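You operate a simulated robot arm through the tools that you are given. There is no shell and no other tool. Be economical: measure what you need, move in short steps, check, and stop when the job is done.

The job below is to be done with a simulated two-armed robot. You get a single attempt, and the scene is never put back.

## Task
Take the tea towel from the work table top and lay it out flat on the dining table top.

Only the result counts: the job must be done as asked and must still hold three seconds after the hand-in. Knocking over, shifting, dropping, spilling or breaking anything else fails it. Flat cloth is picked up by pressing the open fingertips on it (5 to 10 N) and closing them slowly along it; thin cloth reads only 2 to 8 mm in the jaws.

## Robot
Two 7-joint arms with two-finger parallel grippers on one trunk, on a base that drives. Base frame: it is fixed to the floor where the robot stands at the start and does not move with it; the origin is under the middle of the robot, x ahead of it, y to its left, z up; the surface under the hand at the start is at about z = 0.78. Lengths are in m, angles in rad, forces in N, time in s.
The left shoulder is at the start at [-0.092, 0.119, 0.825], the right one opposite. With the tool pointing down near the work surface each hand reaches from about 0.14 to 0.58 m from the robot's upright axis, wherever it stands, measured 20 degrees to its own side. Places, roughly: dining table top [-1.3, -0.2, 0.8]. Payload 3.43 kg a hand.
Tool frame (each hand has its own): the origin (TCP) lies between the finger pads and is the grasp point; the fingertips stand 0.03 m ahead of it; z points along the fingers, y is the line along which they close. Largest opening 0.094 m; finger width 0.028, thickness 0.01; the body of the gripper, 0.05 by 0.096 m, starts 0.055 m behind the TCP.
Orientation is that of the tool frame in the base frame, as a unit quaternion [x, y, z, w]. With the fingers straight down and closing along the base's y, the tool's x points along the base's -x, its y along +y and its z along -z.

## Interface
- The arms move only by the tool step_arm. It takes "left_plan", "right_plan" or both (then of equal length, played together; a hand with none holds still); each is text: rows parted by semicolons, each of 7 numbers parted by spaces: the finger opening in m, from 0 to 0.094, then the shift along the tool's x, y, z in m, then the turn, a rotation vector about the tool's x, y, z in rad. In form: claw tx ty tz rx ry rz; .... A call has 1 to 20 rows; each row shifts and turns the commanded pose from where the row before left it, along the tool's axes as they then stand. A row lasts 0.2 s, in which the tool goes at most 0.05 m and 0.15 rad; a call with a longer step from one row to the next is refused whole, and so is a gripper value outside its range. Where a pose cannot be reached the arm comes as near as it can. A force on the tool above 40 N (or 10 N above the force at the start of the call, whichever is more), or a blocked arm, ends the call early, and 0.2 s more pass. The fingers move at their own pace (about 0.153 m/s each) and stop on an object; they squeeze with about 39 N. The grip force told is the motor's: it shows also when the fingers shut on nothing. Time passes only in rows, and 0.2 s behind the last, so rows that do not move let the fingers close. It gives the time, the measured TCP pose, the force on the tool (base axes), the opening and the grip force at its end, in the units of the frame above (readings bear some noise), with the torque about the TCP (base axes, N m) and any sound that the robot's microphone picked up.
- Cameras (640 x 400 px; columns grow to the right, rows downward): "scene" is now at [0.0224, -0.0037, 1.5208]; the picture's right is [-0.05, -1.00, 0.00], its down [-0.85, 0.04, -0.52] and it looks along [0.52, -0.02, -0.86] (base axes); focal length 273 px, centre (320, 200). "left" rides on the left gripper at [0.076, -0.014, -0.102] in its tool frame; the picture's right is [0.18, 0.98, 0.00], its down [-0.75, 0.14, -0.64] and it looks along [-0.63, 0.12, 0.77] (tool axes); focal length 243 px, centre (320, 200). "right" rides on the right gripper at [0.076, 0.014, -0.103] in its tool frame; the picture's right is [-0.18, 0.98, 0.00], its down [-0.75, -0.14, -0.64] and it looks along [-0.63, -0.12, 0.77] (tool axes); focal length 243 px, centre (320, 200). There is no depth. A picture from a camera that has moved, and an enlarged one, comes with that camera's place and axes in the base frame and with its lens.
- grab_frame(camera): a new picture of that camera. No time passes.
- move_column(by): slides the trunk up (or, below 0, down) by that many m; the arms and the scene camera ride with it, the base frame stays. It gives what a move gives, with no picture.
- steer(legs): drives the robot by 1 to 6 legs, each [ahead, left, turn to the left] in m, m and rad, along the robot's own axes; the way and the turn of a leg run together, so that a leg with both is an arc; at most 1.5 m and 3.142 rad a leg. The arms and the cameras ride along, it lands a little off, and it stops where it bumps. It gives what a move gives.
- head_to(pan, tilt): turns the head with the scene camera to pan (to the left, within 2.496 rad either way) and tilt (down, from -0.506 to 1.204), counted from straight ahead of the robot. It gives what a move gives.
- zoom(camera, box): a new picture of the part [left, top, right, bottom] of that camera's present view, enlarged. No time passes.
- finish_job(): hands the job in; it is judged then, once.

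Go step by step. Nothing tells you exact positions but the pictures and the camera data: compare them with the known pose of the tool, close in by small moves and look again before you grip or let go. The budget is 120 turns and 108 pictures, counting those below and the enlarged ones. Unless the task says otherwise, let go and move clear before handing in, and close with one line.

The tools are called after "Request:" by a JSON object that holds its "op" and its "data". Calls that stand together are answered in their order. step_arm: Moves the arms, as the interface text tells. Its arguments: {"type":"object","properties":{"left_plan":{"type":"string"},"right_plan":{"type":"string"}},"required":[]} The other tools are called the same way: move_column (by) slides the trunk up or down; steer (legs) drives the base; head_to (pan, tilt) turns the head that bears the scene camera; grab_frame (camera) takes a picture; zoom (camera, box) takes an enlarged picture of a part of a camera's view; finish_job () hands the job in.

At the start:

```text
time: 0.0
left_tcp_pos: [0.382, 0.1953, 0.9323]
left_ee_rot: [0.0, 1.0, 0.0, 0.0]
left_contact_force: [0.1, -0.2, -0.1]
left_ft_torque: [-0.05, 0.03, 0.03]
left_opening: 0.0937
left_grip_force: 0.0
right_tcp_pos: [0.2861, -0.0791, 1.0106]
right_ee_rot: [0.0, 1.0, 0.0, 0.001]
right_contact_force: [0.0, 0.1, 0.6]
right_ft_torque: [0.02, -0.03, 0.04]
right_opening: 0.094
right_grip_force: 0.1
trunk travel left (down, up): [-0.25, 0.085]
robot x, y, heading: [-0.0003, 0.0011, -0.001]
head pan, tilt: [-0.049, 1.026]
```

scene: 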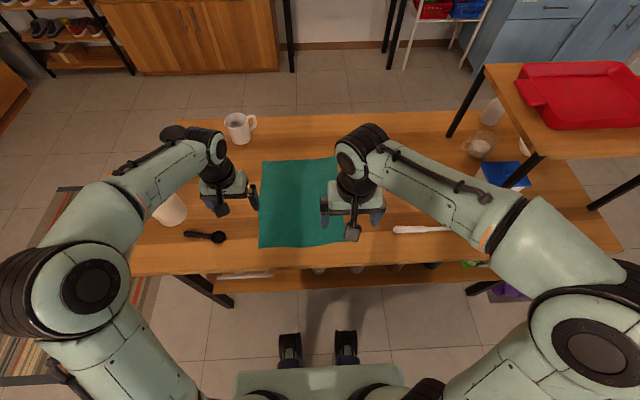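
right: 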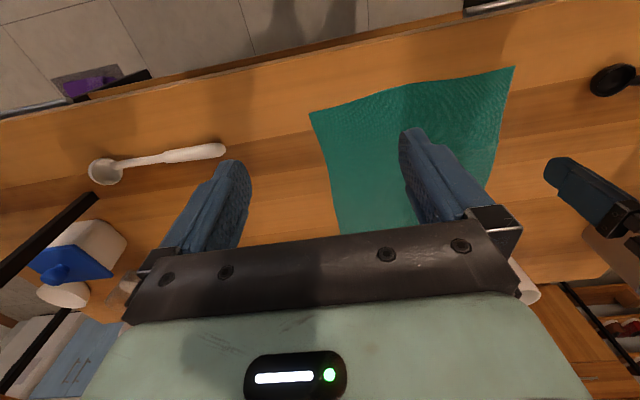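
left: 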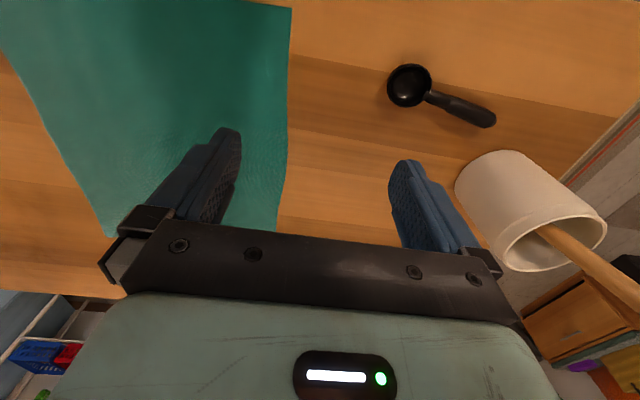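

The towel's near corners are at about (0.318, 0.160) and (0.325, -0.095), with the surface at z ≈ 0.78. I'll bring both hands to just above those corners with the fingers partly closed, then check.

Request:
{"op": "step_arm", "data": {"left_plan": "0.04 0.0073 -0.0113 0.0155 0 0 0;0.04 0.0073 -0.0113 0.0155 0 0 0;0.04 0.0073 -0.0113 0.0155 0 0 0;0.04 0.0073 -0.0113 0.0155 0 0 0;0.04 0.0073 -0.0113 0.0155 0 0 0;0.04 0.0073 -0.0113 0.0155 0 0 0", "right_plan": "0.04 -0.0092 0.0027 0.0285 0 0 0;0.04 -0.0092 0.0027 0.0285 0 0 0;0.04 -0.0092 0.0027 0.0285 0 0 0;0.04 -0.0092 0.0027 0.0285 0 0 0;0.04 -0.0092 0.0027 0.0285 0 0 0;0.04 -0.0092 0.0027 0.0285 0 0 0"}}

Request:
{"op": "grab_frame", "data": {"camera": "left"}}

Request:
{"op": "grab_frame", "data": {"camera": "right"}}

Request:
{"op": "grab_frame", "data": {"camera": "scene"}}

```text
time: 1.4
left_tcp_pos: [0.3404, 0.1268, 0.8398]
left_ee_rot: [-0.001, 1.0, 0.0, 0.0]
left_contact_force: [-0.3, 0.3, -1.0]
left_ft_torque: [-0.01, 0.0, 0.01]
left_opening: 0.0399
left_grip_force: 0.0
right_tcp_pos: [0.343, -0.0627, 0.8403]
right_ee_rot: [-0.001, 1.0, 0.0, 0.001]
right_contact_force: [1.3, 0.4, 0.4]
right_ft_torque: [-0.01, 0.02, 0.0]
right_opening: 0.0397
right_grip_force: 0.1
trunk travel left (down, up): [-0.25, 0.085]
robot x, y, heading: [-0.0001, 0.0003, 0.003]
head pan, tilt: [-0.049, 1.026]
```

```text
104 pictures are left
camera left: at [0.2634, 0.1103, 0.9419], right [-0.18, 0.98, 0.0], down [0.75, 0.14, 0.64], along [0.63, 0.12, -0.77], focal length 243 px, centre (320, 200)
```

left: 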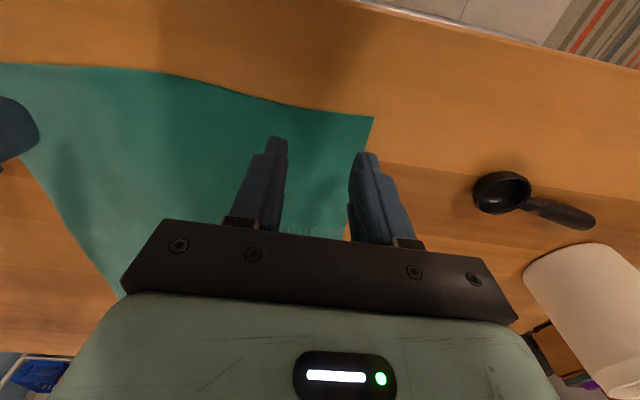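

```text
103 pictures are left
camera right: at [0.2656, -0.0486, 0.9436], right [0.18, 0.98, 0.0], down [0.75, -0.14, 0.64], along [0.63, -0.12, -0.77], focal length 243 px, centre (320, 200)
```

right: 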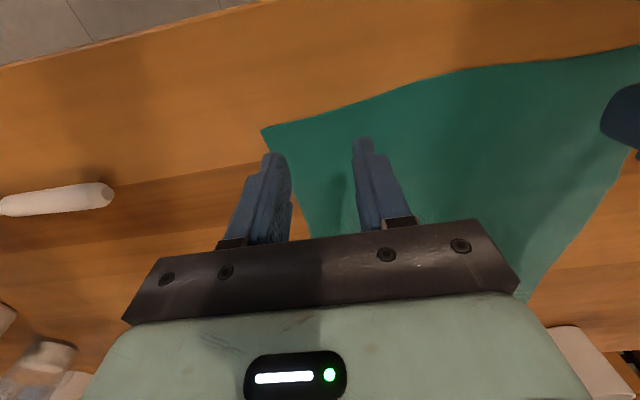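

```text
102 pictures are left
camera scene: at [0.0231, -0.0038, 1.5208], right [-0.05, -1.0, 0.0], down [-0.85, 0.04, -0.52], along [0.52, -0.02, -0.86], focal length 273 px, centre (320, 200)
```

scene: 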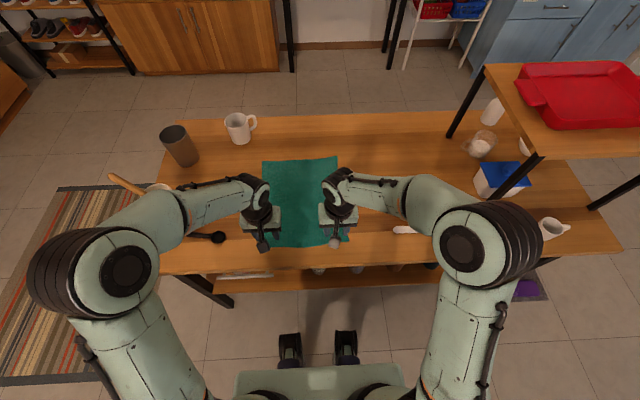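

The corners are confirmed at about (0.317, 0.158) and (0.329, -0.102). I'll shift both hands slightly inward and lower them until they nearly touch.

Request:
{"op": "step_arm", "data": {"left_plan": "0.04 0 -0.012 0.01 0 0 0;0.04 0 0 0.01 0 0 0;0.04 0 0 0.005 0 0 0;0.04 0 0 0.002 0 0 0;0.04 0 0 0.002 0 0 0", "right_plan": "0.04 0 0.008 0.01 0 0 0;0.04 0 0 0.01 0 0 0;0.04 0 0 0.005 0 0 0;0.04 0 0 0.002 0 0 0;0.04 0 0 0.002 0 0 0"}}

```text
time: 2.6
left_tcp_pos: [0.339, 0.1154, 0.8111]
left_ee_rot: [0.0, 1.0, 0.0, 0.002]
left_contact_force: [-1.3, 2.0, 17.0]
left_ft_torque: [0.11, 0.23, 0.02]
left_opening: 0.0402
left_grip_force: 0.2
right_tcp_pos: [0.3414, -0.0542, 0.8132]
right_ee_rot: [0.0, 1.0, -0.001, 0.001]
right_contact_force: [-1.0, -0.6, 0.4]
right_ft_torque: [0.02, -0.02, 0.01]
right_opening: 0.04
right_grip_force: 0.0
trunk travel left (down, up): [-0.25, 0.085]
robot x, y, heading: [0.0002, 0.0008, -0.005]
head pan, tilt: [-0.049, 1.026]
```

The left hand is pressing at 17 N and the right isn't touching yet. I'll fine-tune both.

Request:
{"op": "step_arm", "data": {"left_plan": "0.04 0 0 -0.0007 0 0 0;0.04 0 0 0 0 0 0", "right_plan": "0.04 0 0 0.0013 0 0 0;0.04 0 0 0 0 0 0"}}

```text
time: 3.2
left_tcp_pos: [0.3388, 0.1145, 0.81]
left_ee_rot: [0.0, 1.0, 0.0, 0.001]
left_contact_force: [0.9, 1.5, 14.9]
left_ft_torque: [0.05, 0.11, 0.02]
left_opening: 0.04
left_grip_force: 0.1
right_tcp_pos: [0.3416, -0.0541, 0.8113]
right_ee_rot: [0.0, 1.0, 0.0, 0.001]
right_contact_force: [0.1, -1.3, 7.4]
right_ft_torque: [-0.05, 0.07, 0.01]
right_opening: 0.0401
right_grip_force: 0.1
trunk travel left (down, up): [-0.25, 0.085]
robot x, y, heading: [0.0015, 0.0042, -0.002]
head pan, tilt: [-0.049, 1.026]
```

The right hand is good at 7.4 N. I'll ease the left off a little and then close both slowly.

Request:
{"op": "step_arm", "data": {"left_plan": "0.04 0 0 -0.0015 0 0 0;0.036 0 0 0 0 0 0;0.032 0 0 0 0 0 0;0.028 0 0 0 0 0 0;0.024 0 0 0 0 0 0;0.02 0 0 0 0 0 0;0.016 0 0 0 0 0 0;0.012 0 0 0 0 0 0;0.008 0 0 0 0 0 0;0.004 0 0 0 0 0 0;0 0 0 0 0 0 0;0 0 0 0 0 0 0", "right_plan": "0.04 0 0 0 0 0 0;0.036 0 0 0 0 0 0;0.032 0 0 0 0 0 0;0.028 0 0 0 0 0 0;0.024 0 0 0 0 0 0;0.02 0 0 0 0 0 0;0.016 0 0 0 0 0 0;0.012 0 0 0 0 0 0;0.008 0 0 0 0 0 0;0.004 0 0 0 0 0 0;0 0 0 0 0 0 0;0 0 0 0 0 0 0"}}

Request:
{"op": "grab_frame", "data": {"camera": "left"}}

Request:
{"op": "grab_frame", "data": {"camera": "right"}}

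```text
time: 5.8
left_tcp_pos: [0.3394, 0.1154, 0.8127]
left_ee_rot: [0.0, 1.0, 0.001, 0.002]
left_contact_force: [-0.6, 0.4, 0.0]
left_ft_torque: [-0.01, -0.03, 0.0]
left_opening: 0.0002
left_grip_force: 33.5
right_tcp_pos: [0.3416, -0.054, 0.8115]
right_ee_rot: [-0.001, 1.0, 0.0, 0.001]
right_contact_force: [-0.1, 0.4, 22.3]
right_ft_torque: [-0.01, 0.16, -0.01]
right_opening: 0.0025
right_grip_force: 37.4
trunk travel left (down, up): [-0.25, 0.085]
robot x, y, heading: [0.0003, 0.0006, -0.006]
head pan, tilt: [-0.049, 1.026]
```

```text
101 pictures are left
camera left: at [0.2621, 0.0987, 0.9154], right [-0.18, 0.98, 0.0], down [0.75, 0.14, 0.64], along [0.63, 0.12, -0.77], focal length 243 px, centre (320, 200)
```

left: 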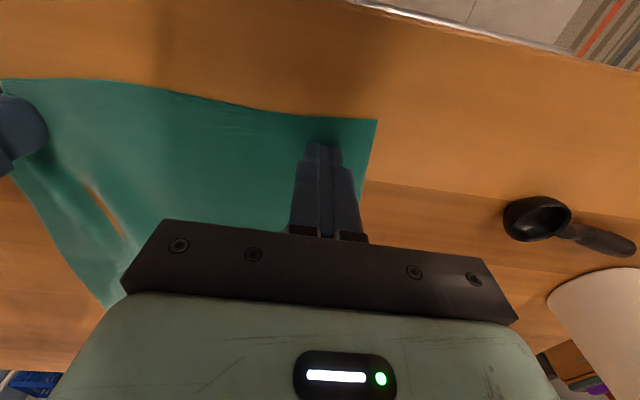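

```text
100 pictures are left
camera right: at [0.2649, -0.0396, 0.9136], right [0.18, 0.98, 0.0], down [0.75, -0.14, 0.64], along [0.63, -0.12, -0.77], focal length 243 px, centre (320, 200)
```

right: 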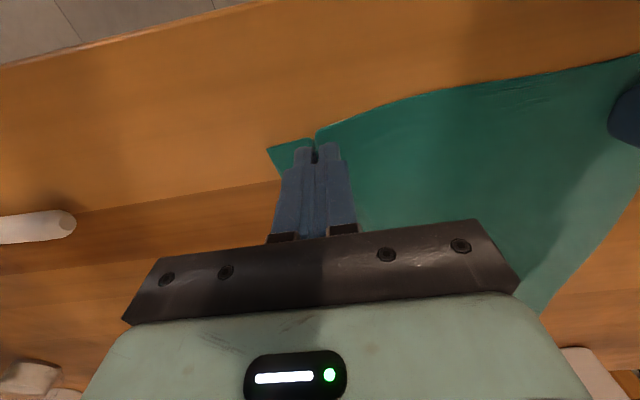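

The right hand has cloth (2.5 mm), but the left slipped because it had no pressure. I'll reopen the left and press again a bit firmer.

Request:
{"op": "step_arm", "data": {"left_plan": "0 0 0 -0.006 0 0 0;0.04 0 0 0 0 0 0;0.04 0 0 0.005 0 0 0;0.04 0 0 0.0022 0 0 0;0.04 0 0 0 0 0 0", "right_plan": "0 0 0 -0.001 0 0 0;0 0 0 0 0 0 0;0 0 0 0 0 0 0;0 0 0 0 0 0 0;0 0 0 0 0 0 0"}}

```text
time: 7.0
left_tcp_pos: [0.3398, 0.1141, 0.812]
left_ee_rot: [0.001, 1.0, -0.001, 0.001]
left_contact_force: [0.0, 1.0, 3.4]
left_ft_torque: [0.11, -0.03, -0.03]
left_opening: 0.0403
left_grip_force: 0.1
right_tcp_pos: [0.3414, -0.0535, 0.8116]
right_ee_rot: [0.001, 1.0, 0.0, 0.0]
right_contact_force: [2.1, 1.1, 5.6]
right_ft_torque: [0.04, 0.01, -0.01]
right_opening: 0.0022
right_grip_force: 37.1
trunk travel left (down, up): [-0.25, 0.085]
robot x, y, heading: [0.0039, 0.0009, -0.002]
head pan, tilt: [-0.049, 1.026]
```

Request:
{"op": "step_arm", "data": {"left_plan": "0.04 0 0 0.0008 0 0 0;0.036 0 0 0 0 0 0;0.032 0 0 0 0 0 0;0.028 0 0 0 0 0 0;0.024 0 0 0 0 0 0;0.02 0 0 0 0 0 0;0.016 0 0 0 0 0 0;0.012 0 0 0 0 0 0;0.008 0 0 0 0 0 0;0.004 0 0 0 0 0 0;0 0 0 0 0 0 0;0 0 0 0 0 0 0"}}

Request:
{"op": "grab_frame", "data": {"camera": "left"}}

```text
time: 9.6
left_tcp_pos: [0.3406, 0.1148, 0.8106]
left_ee_rot: [0.0, 1.0, -0.001, 0.002]
left_contact_force: [2.9, -9.1, 25.0]
left_ft_torque: [-0.17, 0.04, -0.05]
left_opening: 0.0025
left_grip_force: 37.5
right_tcp_pos: [0.3412, -0.0542, 0.8117]
right_ee_rot: [0.0, 1.0, 0.001, 0.001]
right_contact_force: [-0.7, 9.7, -0.2]
right_ft_torque: [0.27, 0.01, 0.01]
right_opening: 0.0025
right_grip_force: 36.8
trunk travel left (down, up): [-0.25, 0.085]
robot x, y, heading: [-0.0009, -0.0003, 0.004]
head pan, tilt: [-0.049, 1.026]
```

```text
99 pictures are left
camera left: at [0.2627, 0.0984, 0.9139], right [-0.18, 0.98, 0.0], down [0.75, 0.14, 0.64], along [0.63, 0.12, -0.77], focal length 243 px, centre (320, 200)
```

left: 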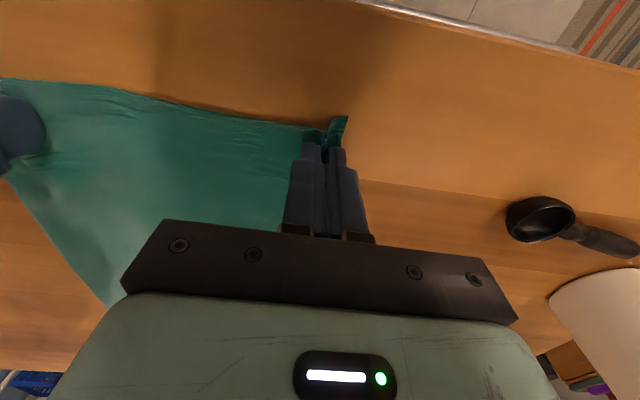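

Both hands hold the cloth and it's slightly taut. I'll relax inward a few mm and lift straight up.

Request:
{"op": "step_arm", "data": {"left_plan": "0 0 -0.002 -0.005 0 0 0;0 0 -0.001 -0.01 0 0 0;0 0 0 -0.015 0 0 0;0 0 0 -0.015 0 0 0;0 0 0 -0.015 0 0 0;0 0 0 -0.015 0 0 0;0 0 0 -0.015 0 0 0;0 0 0 -0.015 0 0 0;0 0 0 -0.015 0 0 0;0 0 0 -0.015 0 0 0;0 0 0 -0.015 0 0 0;0 0 0 -0.015 0 0 0;0 0 0 -0.015 0 0 0;0 0 0 -0.015 0 0 0", "right_plan": "0 0 0.002 -0.005 0 0 0;0 0 0.001 -0.01 0 0 0;0 0 0 -0.015 0 0 0;0 0 0 -0.015 0 0 0;0 0 0 -0.015 0 0 0;0 0 0 -0.015 0 0 0;0 0 0 -0.015 0 0 0;0 0 0 -0.015 0 0 0;0 0 0 -0.015 0 0 0;0 0 0 -0.015 0 0 0;0 0 0 -0.015 0 0 0;0 0 0 -0.015 0 0 0;0 0 0 -0.015 0 0 0;0 0 0 -0.015 0 0 0"}}

Request:
{"op": "grab_frame", "data": {"camera": "scene"}}

```text
time: 12.6
left_tcp_pos: [0.3388, 0.1134, 1.0044]
left_ee_rot: [0.001, 1.0, 0.0, 0.0]
left_contact_force: [0.2, -4.5, 0.2]
left_ft_torque: [-0.12, -0.01, -0.01]
left_opening: 0.0023
left_grip_force: 37.3
right_tcp_pos: [0.3411, -0.0523, 1.0055]
right_ee_rot: [0.001, 1.0, 0.0, 0.0]
right_contact_force: [-0.2, 4.3, -0.5]
right_ft_torque: [0.12, -0.02, 0.0]
right_opening: 0.0022
right_grip_force: 37.2
trunk travel left (down, up): [-0.25, 0.085]
robot x, y, heading: [0.0012, 0.0004, 0.001]
head pan, tilt: [-0.049, 1.026]
```

```text
98 pictures are left
camera scene: at [0.0223, -0.0037, 1.5208], right [-0.05, -1.0, 0.0], down [-0.85, 0.04, -0.52], along [0.52, -0.02, -0.86], focal length 273 px, centre (320, 200)
```

scene: 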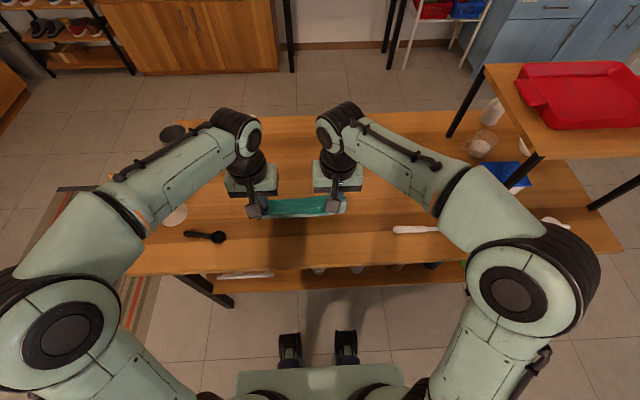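

The towel is hanging between both hands. I'll raise the trunk and arms further, then look behind for the dining table.

Request:
{"op": "move_column", "data": {"by": 0.08}}

Request:
{"op": "step_arm", "data": {"left_plan": "0 0 0 -0.015 0 0 0;0 0 0 -0.015 0 0 0;0 0 0 -0.015 0 0 0;0 0 0 -0.015 0 0 0;0 0 0 -0.015 0 0 0", "right_plan": "0 0 0 -0.015 0 0 0;0 0 0 -0.015 0 0 0;0 0 0 -0.015 0 0 0;0 0 0 -0.015 0 0 0;0 0 0 -0.015 0 0 0"}}

Request:
{"op": "head_to", "data": {"pan": 2.49, "tilt": 0.6}}

Request:
{"op": "grab_frame", "data": {"camera": "scene"}}

Request:
{"op": "head_to", "data": {"pan": -2.49, "tilt": 0.6}}

Request:
{"op": "grab_frame", "data": {"camera": "scene"}}

```text
time: 13.8
left_tcp_pos: [0.3383, 0.1124, 1.0846]
left_ee_rot: [0.0, 1.0, 0.0, -0.001]
left_contact_force: [-0.6, -3.4, -0.1]
left_ft_torque: [-0.09, -0.02, -0.03]
left_opening: 0.0023
left_grip_force: 37.0
right_tcp_pos: [0.3407, -0.0523, 1.0857]
right_ee_rot: [-0.001, 1.0, 0.0, 0.0]
right_contact_force: [-0.3, 3.0, -0.1]
right_ft_torque: [0.11, 0.0, 0.04]
right_opening: 0.0022
right_grip_force: 36.9
trunk travel left (down, up): [-0.33, 0.005]
robot x, y, heading: [0.0024, 0.003, 0.0]
head pan, tilt: [-0.049, 1.026]
```

```text
time: 15.0
left_tcp_pos: [0.339, 0.111, 1.1614]
left_ee_rot: [0.0, 1.0, 0.0, 0.0]
left_contact_force: [0.2, -2.3, -0.4]
left_ft_torque: [-0.06, 0.01, 0.01]
left_opening: 0.0029
left_grip_force: 37.1
right_tcp_pos: [0.3421, -0.0508, 1.1616]
right_ee_rot: [0.0, 1.0, 0.0, -0.001]
right_contact_force: [0.1, 2.8, -0.1]
right_ft_torque: [0.07, 0.0, 0.01]
right_opening: 0.0023
right_grip_force: 36.8
trunk travel left (down, up): [-0.33, 0.005]
robot x, y, heading: [0.0004, -0.0022, -0.0]
head pan, tilt: [-0.049, 1.026]
```

```text
time: 17.3
left_tcp_pos: [0.3385, 0.112, 1.1599]
left_ee_rot: [0.0, 1.0, 0.0, 0.0]
left_contact_force: [-0.1, -1.7, 0.3]
left_ft_torque: [-0.12, -0.01, -0.05]
left_opening: 0.0024
left_grip_force: 37.6
right_tcp_pos: [0.3437, -0.0506, 1.1622]
right_ee_rot: [0.001, 1.0, 0.0, 0.0]
right_contact_force: [0.0, 2.6, 0.3]
right_ft_torque: [0.06, 0.04, 0.0]
right_opening: 0.0026
right_grip_force: 36.9
trunk travel left (down, up): [-0.33, 0.005]
robot x, y, heading: [-0.0012, 0.0012, 0.002]
head pan, tilt: [2.491, 0.6]
```

```text
97 pictures are left
camera scene: at [-0.1168, 0.0532, 1.6401], right [0.61, 0.8, 0.0], down [0.45, -0.34, -0.83], along [-0.66, 0.5, -0.56], focal length 273 px, centre (320, 200)
```

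scene: 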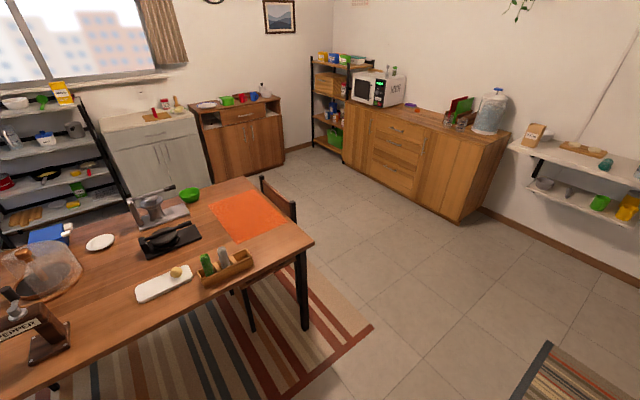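

```text
time: 21.2
left_tcp_pos: [0.3389, 0.1125, 1.1609]
left_ee_rot: [0.0, 1.0, 0.0, -0.001]
left_contact_force: [0.4, -2.5, 0.3]
left_ft_torque: [-0.05, 0.0, -0.04]
left_opening: 0.0025
left_grip_force: 36.7
right_tcp_pos: [0.3434, -0.0519, 1.1625]
right_ee_rot: [0.0, 1.0, 0.0, 0.0]
right_contact_force: [-0.6, 2.3, -0.3]
right_ft_torque: [0.09, 0.01, -0.01]
right_opening: 0.0024
right_grip_force: 37.2
trunk travel left (down, up): [-0.33, 0.005]
robot x, y, heading: [0.0014, -0.0007, 0.002]
head pan, tilt: [-2.491, 0.6]
```

```text
96 pictures are left
camera scene: at [-0.1168, -0.054, 1.6401], right [-0.61, 0.8, 0.0], down [0.45, 0.34, -0.83], along [-0.66, -0.5, -0.56], focal length 273 px, centre (320, 200)
```

scene: 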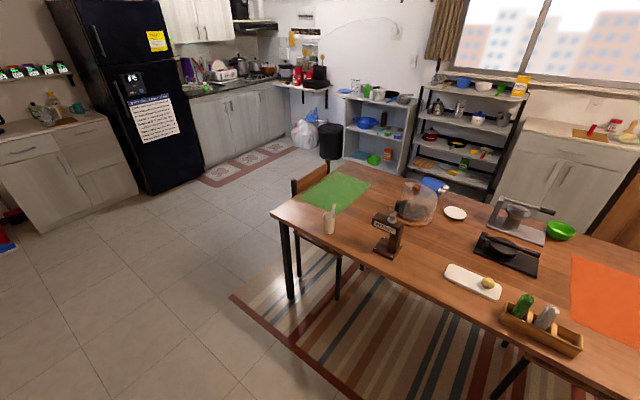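

The dining table is behind me and quite cluttered, with its near edge at x ≈ -0.85. I'll look at it more closely to find a free spot.

Request:
{"op": "zoom", "data": {"camera": "scene", "box": [260, 150, 640, 388]}}

Request:
{"op": "head_to", "data": {"pan": 2.49, "tilt": 0.9}}

Request:
{"op": "grab_frame", "data": {"camera": "scene"}}

```text
1.68 times, centred on (450, 269) of scene
camera zoom: at [-0.1168, -0.054, 1.6401], right [-0.61, 0.8, 0.0], down [0.45, 0.34, -0.83], along [-0.66, -0.5, -0.56], focal length 459 px, centre (102, 84)
```

zoom: 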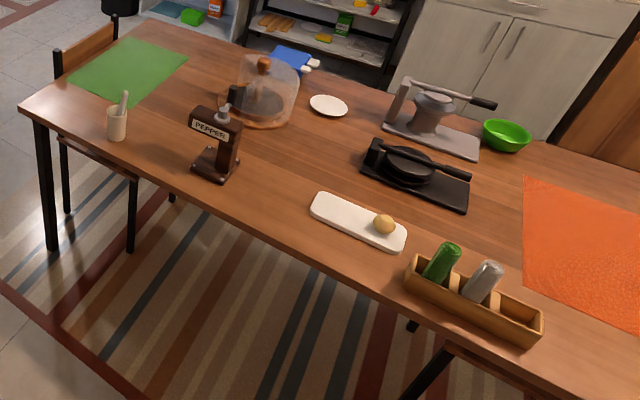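

```text
time: 25.1
left_tcp_pos: [0.3387, 0.1121, 1.1613]
left_ee_rot: [0.001, 1.0, -0.001, 0.0]
left_contact_force: [-0.3, -2.9, -0.8]
left_ft_torque: [-0.1, 0.02, 0.0]
left_opening: 0.0023
left_grip_force: 37.1
right_tcp_pos: [0.3429, -0.0521, 1.1616]
right_ee_rot: [0.0, 1.0, 0.0, 0.0]
right_contact_force: [0.1, 2.8, -0.1]
right_ft_torque: [0.06, 0.02, 0.0]
right_opening: 0.0023
right_grip_force: 37.1
trunk travel left (down, up): [-0.33, 0.005]
robot x, y, heading: [0.0011, 0.0003, 0.003]
head pan, tilt: [2.491, 0.901]
```

```text
94 pictures are left
camera scene: at [-0.1065, 0.0454, 1.6153], right [0.61, 0.8, 0.0], down [0.62, -0.48, -0.62], along [-0.49, 0.38, -0.78], focal length 273 px, centre (320, 200)
```

scene: 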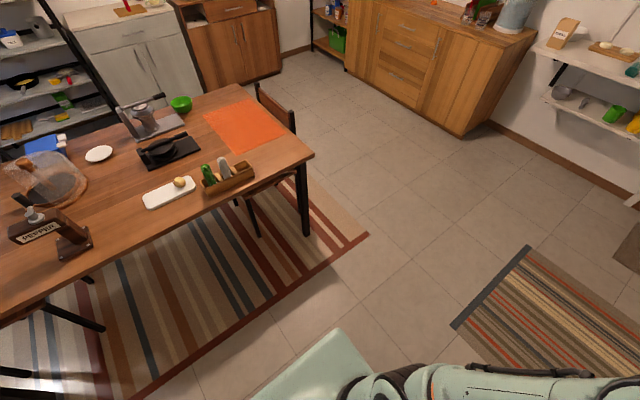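

No bare patch of wood is big enough in the middle of the table. The best spot is between the pepper mill and the green mat, x ≈ -0.95..-1.27 and y ≈ -0.42..-0.68. I'll back off, shift sideways, turn round and look from closer up.

Request:
{"op": "steer", "data": {"legs": [[-0.32, 0, 0], [0, -0.52, 0], [0, 0, 1.571], [0, 0, 1.571]]}}

Request:
{"op": "head_to", "data": {"pan": 0, "tilt": 0.75}}

Request:
{"op": "grab_frame", "data": {"camera": "scene"}}

```text
time: 39.5
left_tcp_pos: [-0.6619, -0.6208, 1.1612]
left_ee_rot: [1.0, -0.009, -0.001, 0.0]
left_contact_force: [0.2, 3.2, 0.1]
left_ft_torque: [0.15, -0.01, -0.06]
left_opening: 0.0025
left_grip_force: 37.6
right_tcp_pos: [-0.6625, -0.4601, 1.1611]
right_ee_rot: [1.0, -0.009, 0.001, 0.0]
right_contact_force: [0.4, -4.1, -1.1]
right_ft_torque: [-0.1, -0.02, -0.02]
right_opening: 0.0024
right_grip_force: 36.9
trunk travel left (down, up): [-0.33, 0.005]
robot x, y, heading: [-0.32, -0.5163, 3.124]
head pan, tilt: [2.491, 0.901]
```

```text
time: 41.7
left_tcp_pos: [-0.6613, -0.6222, 1.1607]
left_ee_rot: [1.0, -0.01, 0.001, 0.0]
left_contact_force: [0.2, 2.2, -0.3]
left_ft_torque: [0.11, 0.01, -0.11]
left_opening: 0.0023
left_grip_force: 37.5
right_tcp_pos: [-0.6629, -0.4592, 1.1609]
right_ee_rot: [1.0, -0.01, 0.0, 0.0]
right_contact_force: [0.9, -3.2, 0.2]
right_ft_torque: [-0.12, 0.0, -0.04]
right_opening: 0.0025
right_grip_force: 36.9
trunk travel left (down, up): [-0.33, 0.005]
robot x, y, heading: [-0.3189, -0.5173, 3.122]
head pan, tilt: [0.0, 0.75]
```

```text
93 pictures are left
camera scene: at [-0.3607, -0.5165, 1.6272], right [0.02, 1.0, 0.0], down [0.68, -0.01, -0.73], along [-0.73, 0.01, -0.68], focal length 273 px, centre (320, 200)
```

scene: 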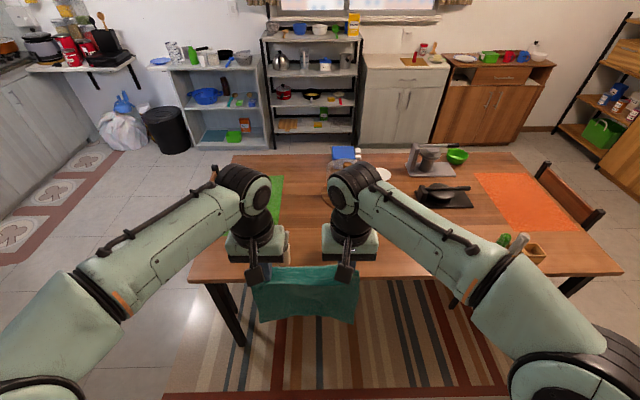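

The arms hide the spot from the head camera, so I'll use the wrist cameras, which look forward over the table.

Request:
{"op": "grab_frame", "data": {"camera": "left"}}

Request:
{"op": "grab_frame", "data": {"camera": "right"}}

```text
92 pictures are left
camera left: at [-0.586, -0.6108, 1.2634], right [0.16, -0.99, 0.0], down [-0.76, -0.13, 0.64], along [-0.63, -0.11, -0.77], focal length 243 px, centre (320, 200)
```

left: 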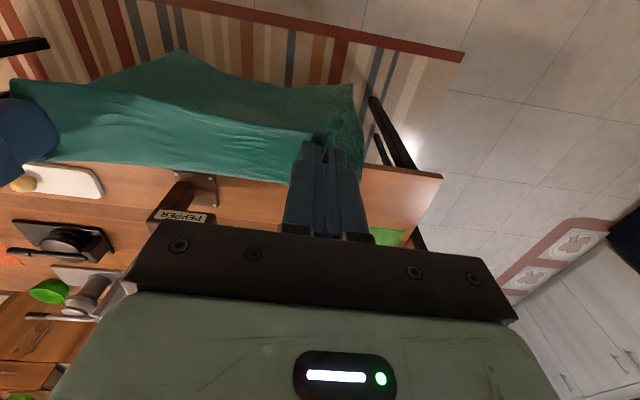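

```text
91 pictures are left
camera right: at [-0.5873, -0.4748, 1.2636], right [-0.2, -0.98, 0.0], down [-0.75, 0.16, 0.64], along [-0.63, 0.13, -0.77], focal length 243 px, centre (320, 200)
```

right: 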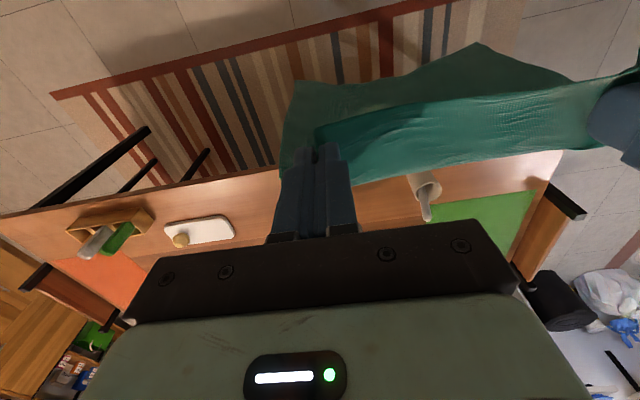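

The spot lies beyond a cup that stands at about (-0.91, -0.61). I'll carry the towel past the cup on its outer side, then shift sideways behind it. First I'll raise and extend the arms, and drive left.

Request:
{"op": "step_arm", "data": {"left_plan": "0 -0.012 0 -0.01 0 0 0;0 -0.02 0 -0.01 0 0 0;0 -0.02 0 -0.01 0 0 0;0 -0.02 0 -0.01 0 0 0;0 -0.012 0 -0.01 0 0 0", "right_plan": "0 -0.012 0 -0.01 0 0 0;0 -0.02 0 -0.01 0 0 0;0 -0.02 0 -0.01 0 0 0;0 -0.02 0 -0.01 0 0 0;0 -0.012 0 -0.01 0 0 0"}}

Request:
{"op": "steer", "data": {"legs": [[0, 0, 0.02], [0, 0.27, 0]]}}

Request:
{"op": "grab_frame", "data": {"camera": "scene"}}

Request:
{"op": "grab_frame", "data": {"camera": "left"}}

Request:
{"op": "grab_frame", "data": {"camera": "right"}}

```text
time: 42.9
left_tcp_pos: [-0.7475, -0.6193, 1.2101]
left_ee_rot: [1.0, -0.01, 0.0, 0.0]
left_contact_force: [-0.2, 2.7, -0.2]
left_ft_torque: [0.05, 0.0, -0.08]
left_opening: 0.0026
left_grip_force: 37.3
right_tcp_pos: [-0.7464, -0.4576, 1.2112]
right_ee_rot: [1.0, -0.01, 0.0, 0.0]
right_contact_force: [-0.9, -2.1, -0.1]
right_ft_torque: [-0.1, -0.02, -0.05]
right_opening: 0.0024
right_grip_force: 36.8
trunk travel left (down, up): [-0.33, 0.005]
robot x, y, heading: [-0.3189, -0.515, 3.12]
head pan, tilt: [0.0, 0.75]
```

```text
time: 46.2
left_tcp_pos: [-0.7452, -0.8965, 1.2117]
left_ee_rot: [1.0, 0.0, 0.0, 0.0]
left_contact_force: [-0.4, 2.7, -0.3]
left_ft_torque: [0.07, -0.02, -0.08]
left_opening: 0.0024
left_grip_force: 37.1
right_tcp_pos: [-0.7467, -0.7352, 1.2116]
right_ee_rot: [1.0, 0.001, 0.0, 0.0]
right_contact_force: [0.3, -2.2, -1.0]
right_ft_torque: [-0.06, 0.03, -0.02]
right_opening: 0.0023
right_grip_force: 36.8
trunk travel left (down, up): [-0.33, 0.005]
robot x, y, heading: [-0.3179, -0.7831, -3.139]
head pan, tilt: [0.0, 0.75]
```

```text
90 pictures are left
camera scene: at [-0.3606, -0.7858, 1.6272], right [0.0, 1.0, 0.0], down [0.68, 0.0, -0.73], along [-0.73, 0.0, -0.68], focal length 273 px, centre (320, 200)
```

scene: 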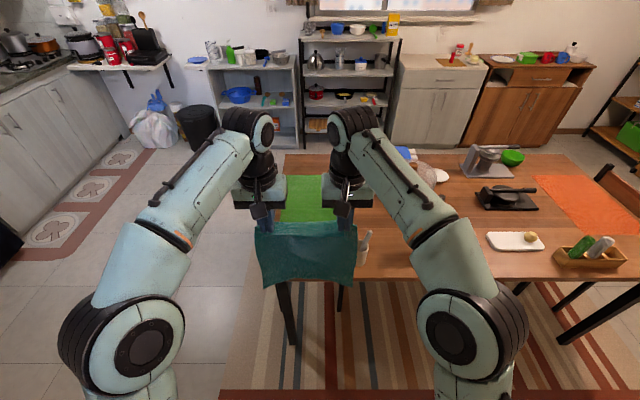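

```text
89 pictures are left
camera left: at [-0.6681, -0.8846, 1.3126], right [0.18, -0.98, 0.0], down [-0.75, -0.14, 0.64], along [-0.63, -0.12, -0.77], focal length 243 px, centre (320, 200)
```

left: 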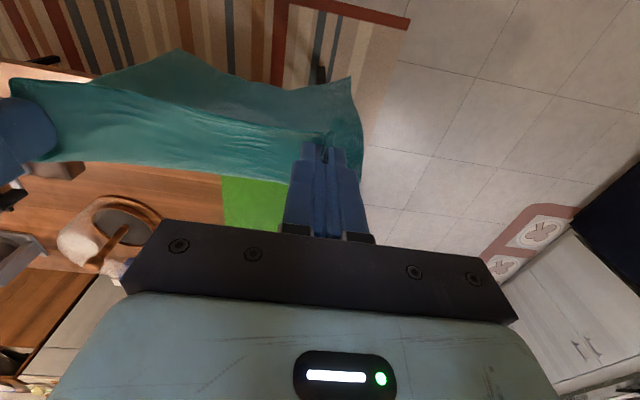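

```text
88 pictures are left
camera right: at [-0.6714, -0.7494, 1.3134], right [-0.18, -0.98, 0.0], down [-0.75, 0.14, 0.64], along [-0.63, 0.12, -0.77], focal length 243 px, centre (320, 200)
```

right: 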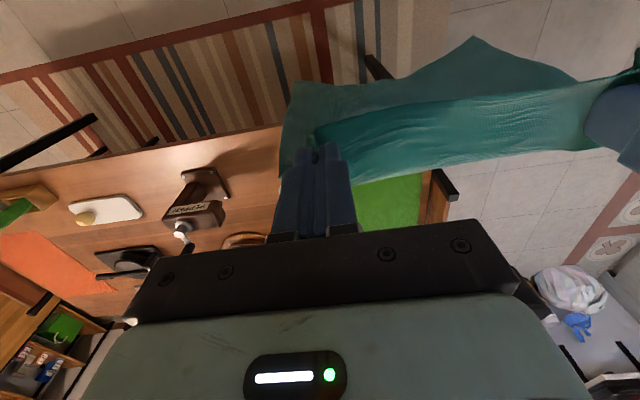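

Towel hangs about 0.28 m. I need the cup's position more exactly before driving past it.

Request:
{"op": "zoom", "data": {"camera": "scene", "box": [230, 140, 470, 290]}}

```text
2.67 times, centred on (350, 215) of scene
camera zoom: at [-0.3606, -0.7858, 1.6272], right [0.0, 1.0, 0.0], down [0.68, 0.0, -0.73], along [-0.73, 0.0, -0.68], focal length 729 px, centre (240, 160)
```

zoom: 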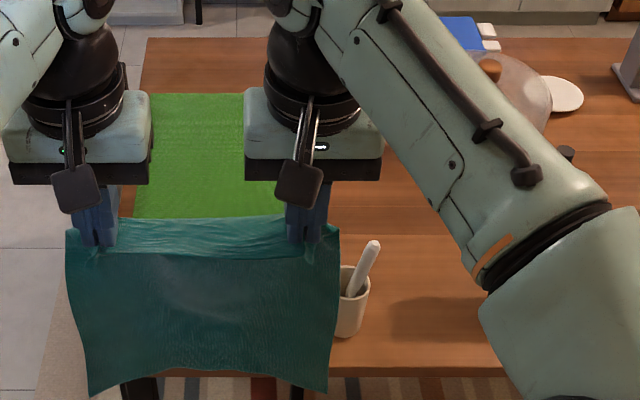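

The cup's left edge is at about y = -0.685, so I need more clearance. I'll shift left 0.055, move forward a little and check.

Request:
{"op": "steer", "data": {"legs": [[0, 0.055, 0], [0.07, 0, 0]]}}

Request:
{"op": "zoom", "data": {"camera": "scene", "box": [200, 120, 440, 270]}}

Request:
{"op": "grab_frame", "data": {"camera": "right"}}

Request:
{"op": "grab_frame", "data": {"camera": "left"}}

```text
time: 48.0
left_tcp_pos: [-0.8139, -0.9517, 1.2094]
left_ee_rot: [1.0, 0.0, 0.0, 0.0]
left_contact_force: [0.3, 1.5, 0.8]
left_ft_torque: [0.08, -0.01, -0.09]
left_opening: 0.0026
left_grip_force: 37.0
right_tcp_pos: [-0.8156, -0.7903, 1.2107]
right_ee_rot: [1.0, 0.0, 0.0, 0.0]
right_contact_force: [-0.7, -2.6, 0.9]
right_ft_torque: [-0.09, 0.0, -0.06]
right_opening: 0.002
right_grip_force: 37.1
trunk travel left (down, up): [-0.33, 0.005]
robot x, y, heading: [-0.3911, -0.8382, 3.141]
head pan, tilt: [0.0, 0.75]
```

```text
2.67 times, centred on (320, 195) of scene
camera zoom: at [-0.4297, -0.841, 1.6269], right [0.0, 1.0, 0.0], down [0.68, 0.0, -0.73], along [-0.73, 0.0, -0.68], focal length 729 px, centre (320, 213)
```

zoom: 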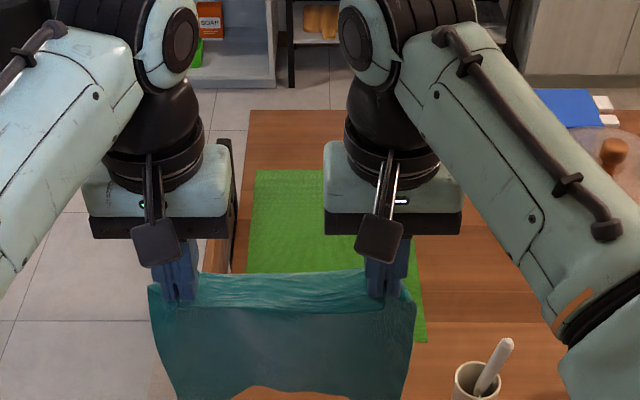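

```text
85 pictures are left
camera right: at [-0.7403, -0.8043, 1.313], right [-0.18, -0.98, 0.0], down [-0.75, 0.14, 0.64], along [-0.63, 0.12, -0.77], focal length 243 px, centre (320, 200)
```

right: 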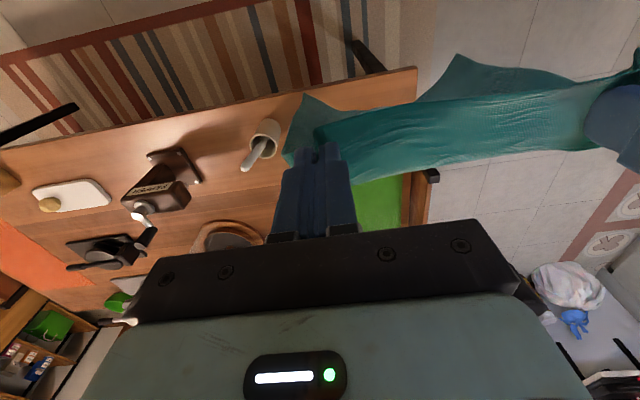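

```text
84 pictures are left
camera left: at [-0.7372, -0.9394, 1.3122], right [0.18, -0.98, 0.0], down [-0.75, -0.14, 0.64], along [-0.63, -0.12, -0.77], focal length 243 px, centre (320, 200)
```

left: 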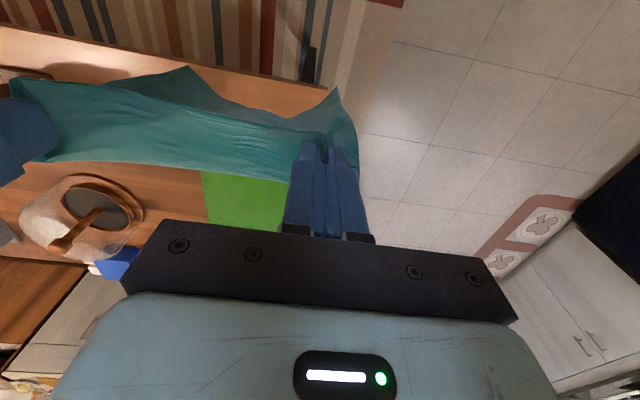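

Clearance to the cup is about 0.075 m. I'll shift right 0.025, drive forward gently, then extend the arms so the towel plane passes behind the cup.

Request:
{"op": "steer", "data": {"legs": [[0, -0.025, 0], [0.06, 0, 0], [0.06, 0, 0]]}}

Request:
{"op": "step_arm", "data": {"left_plan": "0 -0.01 0 0 0 0 0;0 -0.01 0 0 0 0 0;0 -0.01 0 0 0 0 0;0 -0.01 0 0 0 0 0;0 -0.01 0 0 0 0 0;0 -0.01 0 0 0 0 0", "right_plan": "0 -0.01 0 0 0 0 0;0 -0.01 0 0 0 0 0;0 -0.01 0 0 0 0 0;0 -0.01 0 0 0 0 0;0 -0.01 0 0 0 0 0;0 -0.01 0 0 0 0 0"}}

Request:
{"op": "grab_frame", "data": {"camera": "right"}}

Request:
{"op": "zoom", "data": {"camera": "scene", "box": [200, 100, 440, 250]}}

Request:
{"op": "grab_frame", "data": {"camera": "left"}}

```text
time: 50.1
left_tcp_pos: [-0.931, -0.9272, 1.2106]
left_ee_rot: [1.0, 0.0, 0.0, 0.0]
left_contact_force: [-0.5, 3.1, -0.2]
left_ft_torque: [0.06, 0.0, -0.09]
left_opening: 0.0028
left_grip_force: 37.1
right_tcp_pos: [-0.9326, -0.7656, 1.2109]
right_ee_rot: [1.0, 0.0, 0.0, 0.0]
right_contact_force: [1.0, -2.1, -0.6]
right_ft_torque: [-0.05, 0.0, -0.05]
right_opening: 0.0022
right_grip_force: 37.0
trunk travel left (down, up): [-0.33, 0.005]
robot x, y, heading: [-0.5087, -0.8156, -3.14]
head pan, tilt: [0.0, 0.75]
```

```text
time: 51.5
left_tcp_pos: [-0.9866, -0.9303, 1.205]
left_ee_rot: [1.0, 0.007, 0.008, -0.006]
left_contact_force: [1.8, 4.6, 0.8]
left_ft_torque: [0.15, -0.03, -0.07]
left_opening: 0.0025
left_grip_force: 37.6
left hand out of reach, approached as far as the arm can: row 6
right_tcp_pos: [-0.9744, -0.7659, 1.2105]
right_ee_rot: [1.0, 0.001, 0.0, 0.001]
right_contact_force: [-0.9, -5.4, 0.0]
right_ft_torque: [-0.16, 0.02, -0.06]
right_opening: 0.0023
right_grip_force: 36.6
right hand out of reach, approached as far as the arm can: row 5, 6
trunk travel left (down, up): [-0.33, 0.005]
robot x, y, heading: [-0.5049, -0.8131, -3.14]
head pan, tilt: [0.0, 0.75]
```

```text
83 pictures are left
camera right: at [-0.8985, -0.7805, 1.3132], right [-0.18, -0.98, 0.0], down [-0.75, 0.14, 0.64], along [-0.63, 0.12, -0.77], focal length 243 px, centre (320, 200)
```

right: 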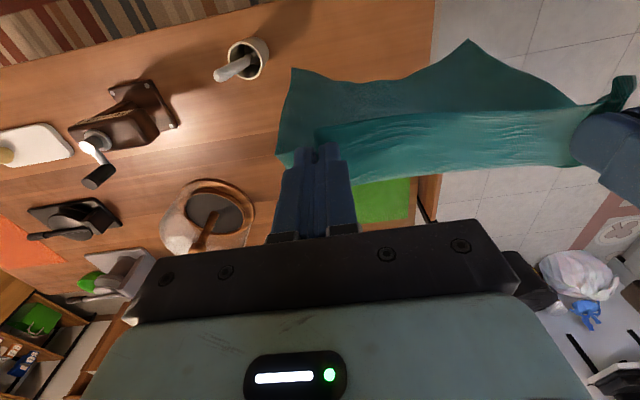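

```text
2.67 times, centred on (320, 175) of scene
camera zoom: at [-0.5476, -0.8159, 1.6272], right [0.0, 1.0, 0.0], down [0.68, 0.0, -0.73], along [-0.73, 0.0, -0.68], focal length 729 px, centre (320, 267)
```

zoom: 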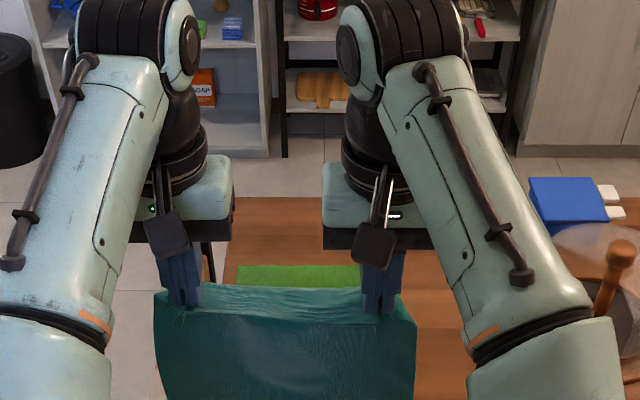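

```text
81 pictures are left
camera left: at [-0.9122, -0.918, 1.3103], right [0.2, -0.98, -0.01], down [-0.76, -0.16, 0.63], along [-0.62, -0.12, -0.78], focal length 243 px, centre (320, 200)
```

left: 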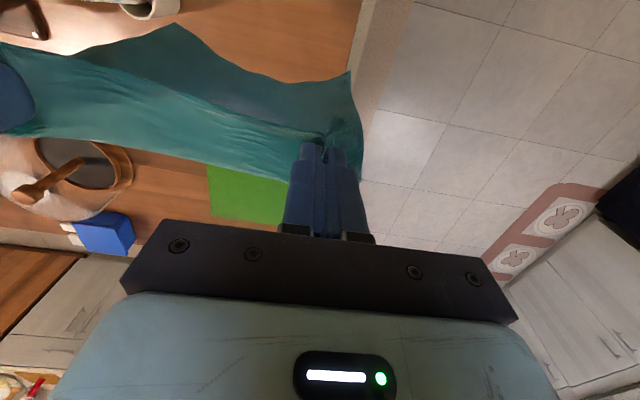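

The arms are at their reach limit at this height. I'll drive forward to get the towel behind the cup, then go right to the target y.

Request:
{"op": "steer", "data": {"legs": [[0.03, 0, 0], [0.03, 0, 0], [0, -0.06, 0]]}}

Request:
{"op": "grab_frame", "data": {"camera": "right"}}

Request:
{"op": "grab_frame", "data": {"camera": "left"}}

```text
time: 53.5
left_tcp_pos: [-1.0468, -0.8724, 1.2056]
left_ee_rot: [1.0, 0.008, 0.008, -0.007]
left_contact_force: [-0.2, 6.6, 0.7]
left_ft_torque: [0.18, -0.06, -0.07]
left_opening: 0.0024
left_grip_force: 37.3
right_tcp_pos: [-1.0343, -0.7088, 1.2114]
right_ee_rot: [1.0, 0.002, 0.0, -0.001]
right_contact_force: [-0.9, -6.6, -0.6]
right_ft_torque: [-0.22, -0.02, -0.03]
right_opening: 0.0023
right_grip_force: 37.1
trunk travel left (down, up): [-0.33, 0.005]
robot x, y, heading: [-0.5696, -0.7549, -3.145]
head pan, tilt: [0.0, 0.75]
```

```text
80 pictures are left
camera right: at [-0.9588, -0.7222, 1.3132], right [-0.18, -0.98, 0.0], down [-0.75, 0.14, 0.64], along [-0.63, 0.12, -0.77], focal length 243 px, centre (320, 200)
```

right: 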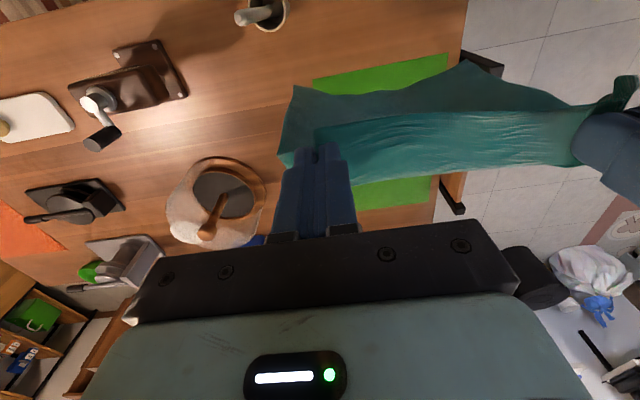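

```text
79 pictures are left
camera left: at [-0.9724, -0.8603, 1.3102], right [0.2, -0.98, -0.01], down [-0.76, -0.16, 0.63], along [-0.62, -0.12, -0.78], focal length 243 px, centre (320, 200)
```

left: 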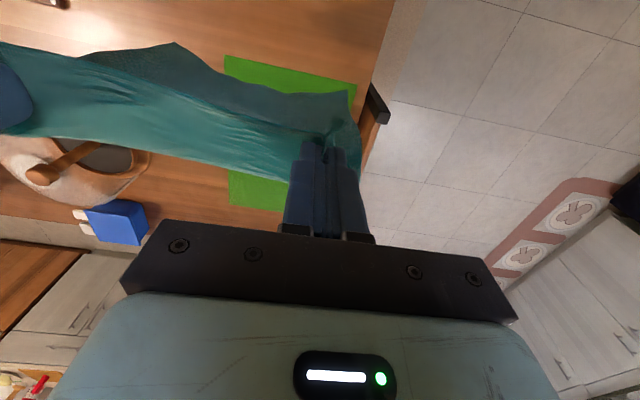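

The towel is behind the cup. Next I'll shift right by 0.135 so its right edge stops short of the glass cloche.

Request:
{"op": "steer", "data": {"legs": [[0, -0.07, 0], [0, -0.065, 0]]}}

Request:
{"op": "head_to", "data": {"pan": 0, "tilt": 1.15}}

Request:
{"op": "grab_frame", "data": {"camera": "right"}}

Request:
{"op": "grab_frame", "data": {"camera": "left"}}

Request:
{"op": "grab_frame", "data": {"camera": "scene"}}

```text
time: 55.6
left_tcp_pos: [-1.0454, -0.7408, 1.2057]
left_ee_rot: [1.0, 0.011, 0.008, -0.006]
left_contact_force: [0.9, 5.9, 0.6]
left_ft_torque: [0.2, -0.01, -0.08]
left_opening: 0.0024
left_grip_force: 37.3
right_tcp_pos: [-1.0344, -0.577, 1.2099]
right_ee_rot: [1.0, 0.004, 0.0, 0.001]
right_contact_force: [-1.0, -5.8, -0.9]
right_ft_torque: [-0.21, 0.0, -0.06]
right_opening: 0.0024
right_grip_force: 36.9
trunk travel left (down, up): [-0.33, 0.005]
robot x, y, heading: [-0.5671, -0.6249, -3.139]
head pan, tilt: [0.0, 0.75]
```

```text
time: 56.5
left_tcp_pos: [-1.0458, -0.7421, 1.2067]
left_ee_rot: [1.0, 0.01, 0.008, -0.006]
left_contact_force: [0.5, 5.8, 0.4]
left_ft_torque: [0.17, -0.04, -0.07]
left_opening: 0.0028
left_grip_force: 37.0
right_tcp_pos: [-1.0357, -0.5764, 1.211]
right_ee_rot: [1.0, 0.004, 0.0, 0.0]
right_contact_force: [0.0, -5.0, 0.3]
right_ft_torque: [-0.17, 0.01, -0.06]
right_opening: 0.0023
right_grip_force: 37.1
trunk travel left (down, up): [-0.33, 0.005]
robot x, y, heading: [-0.5645, -0.6235, -3.134]
head pan, tilt: [0.0, 1.15]
```

```text
78 pictures are left
camera right: at [-0.959, -0.5907, 1.3132], right [-0.18, -0.98, 0.0], down [-0.75, 0.14, 0.64], along [-0.63, 0.11, -0.77], focal length 243 px, centre (320, 200)
```

right: 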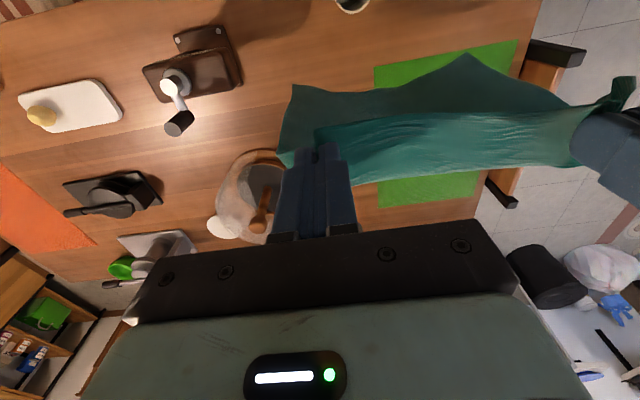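

```text
77 pictures are left
camera left: at [-0.9722, -0.7282, 1.3102], right [0.2, -0.98, -0.01], down [-0.76, -0.16, 0.63], along [-0.62, -0.12, -0.78], focal length 243 px, centre (320, 200)
```

left: 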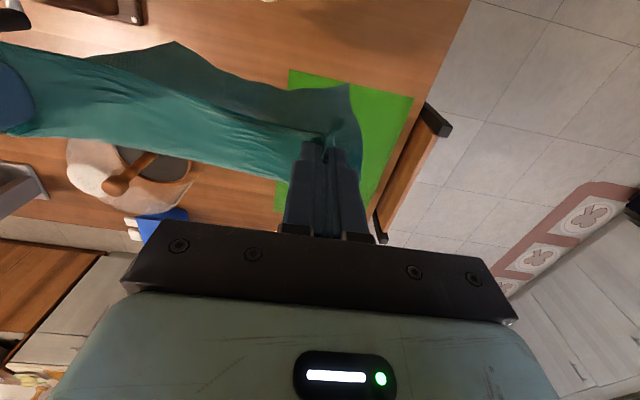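

```text
76 pictures are left
camera scene: at [-0.5848, -0.6242, 1.5984], right [-0.01, 1.0, 0.0], down [0.91, 0.0, -0.41], along [-0.41, 0.0, -0.91], focal length 273 px, centre (320, 200)
```

scene: 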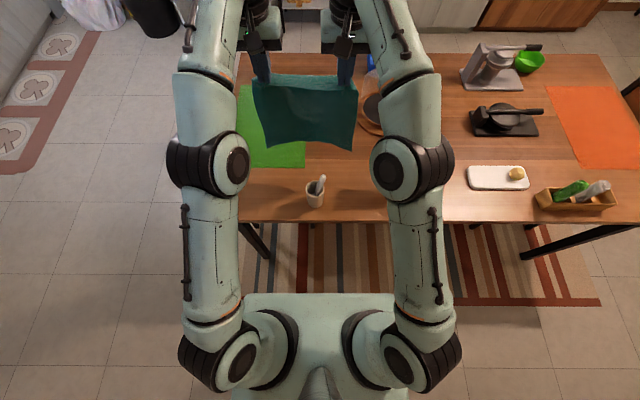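

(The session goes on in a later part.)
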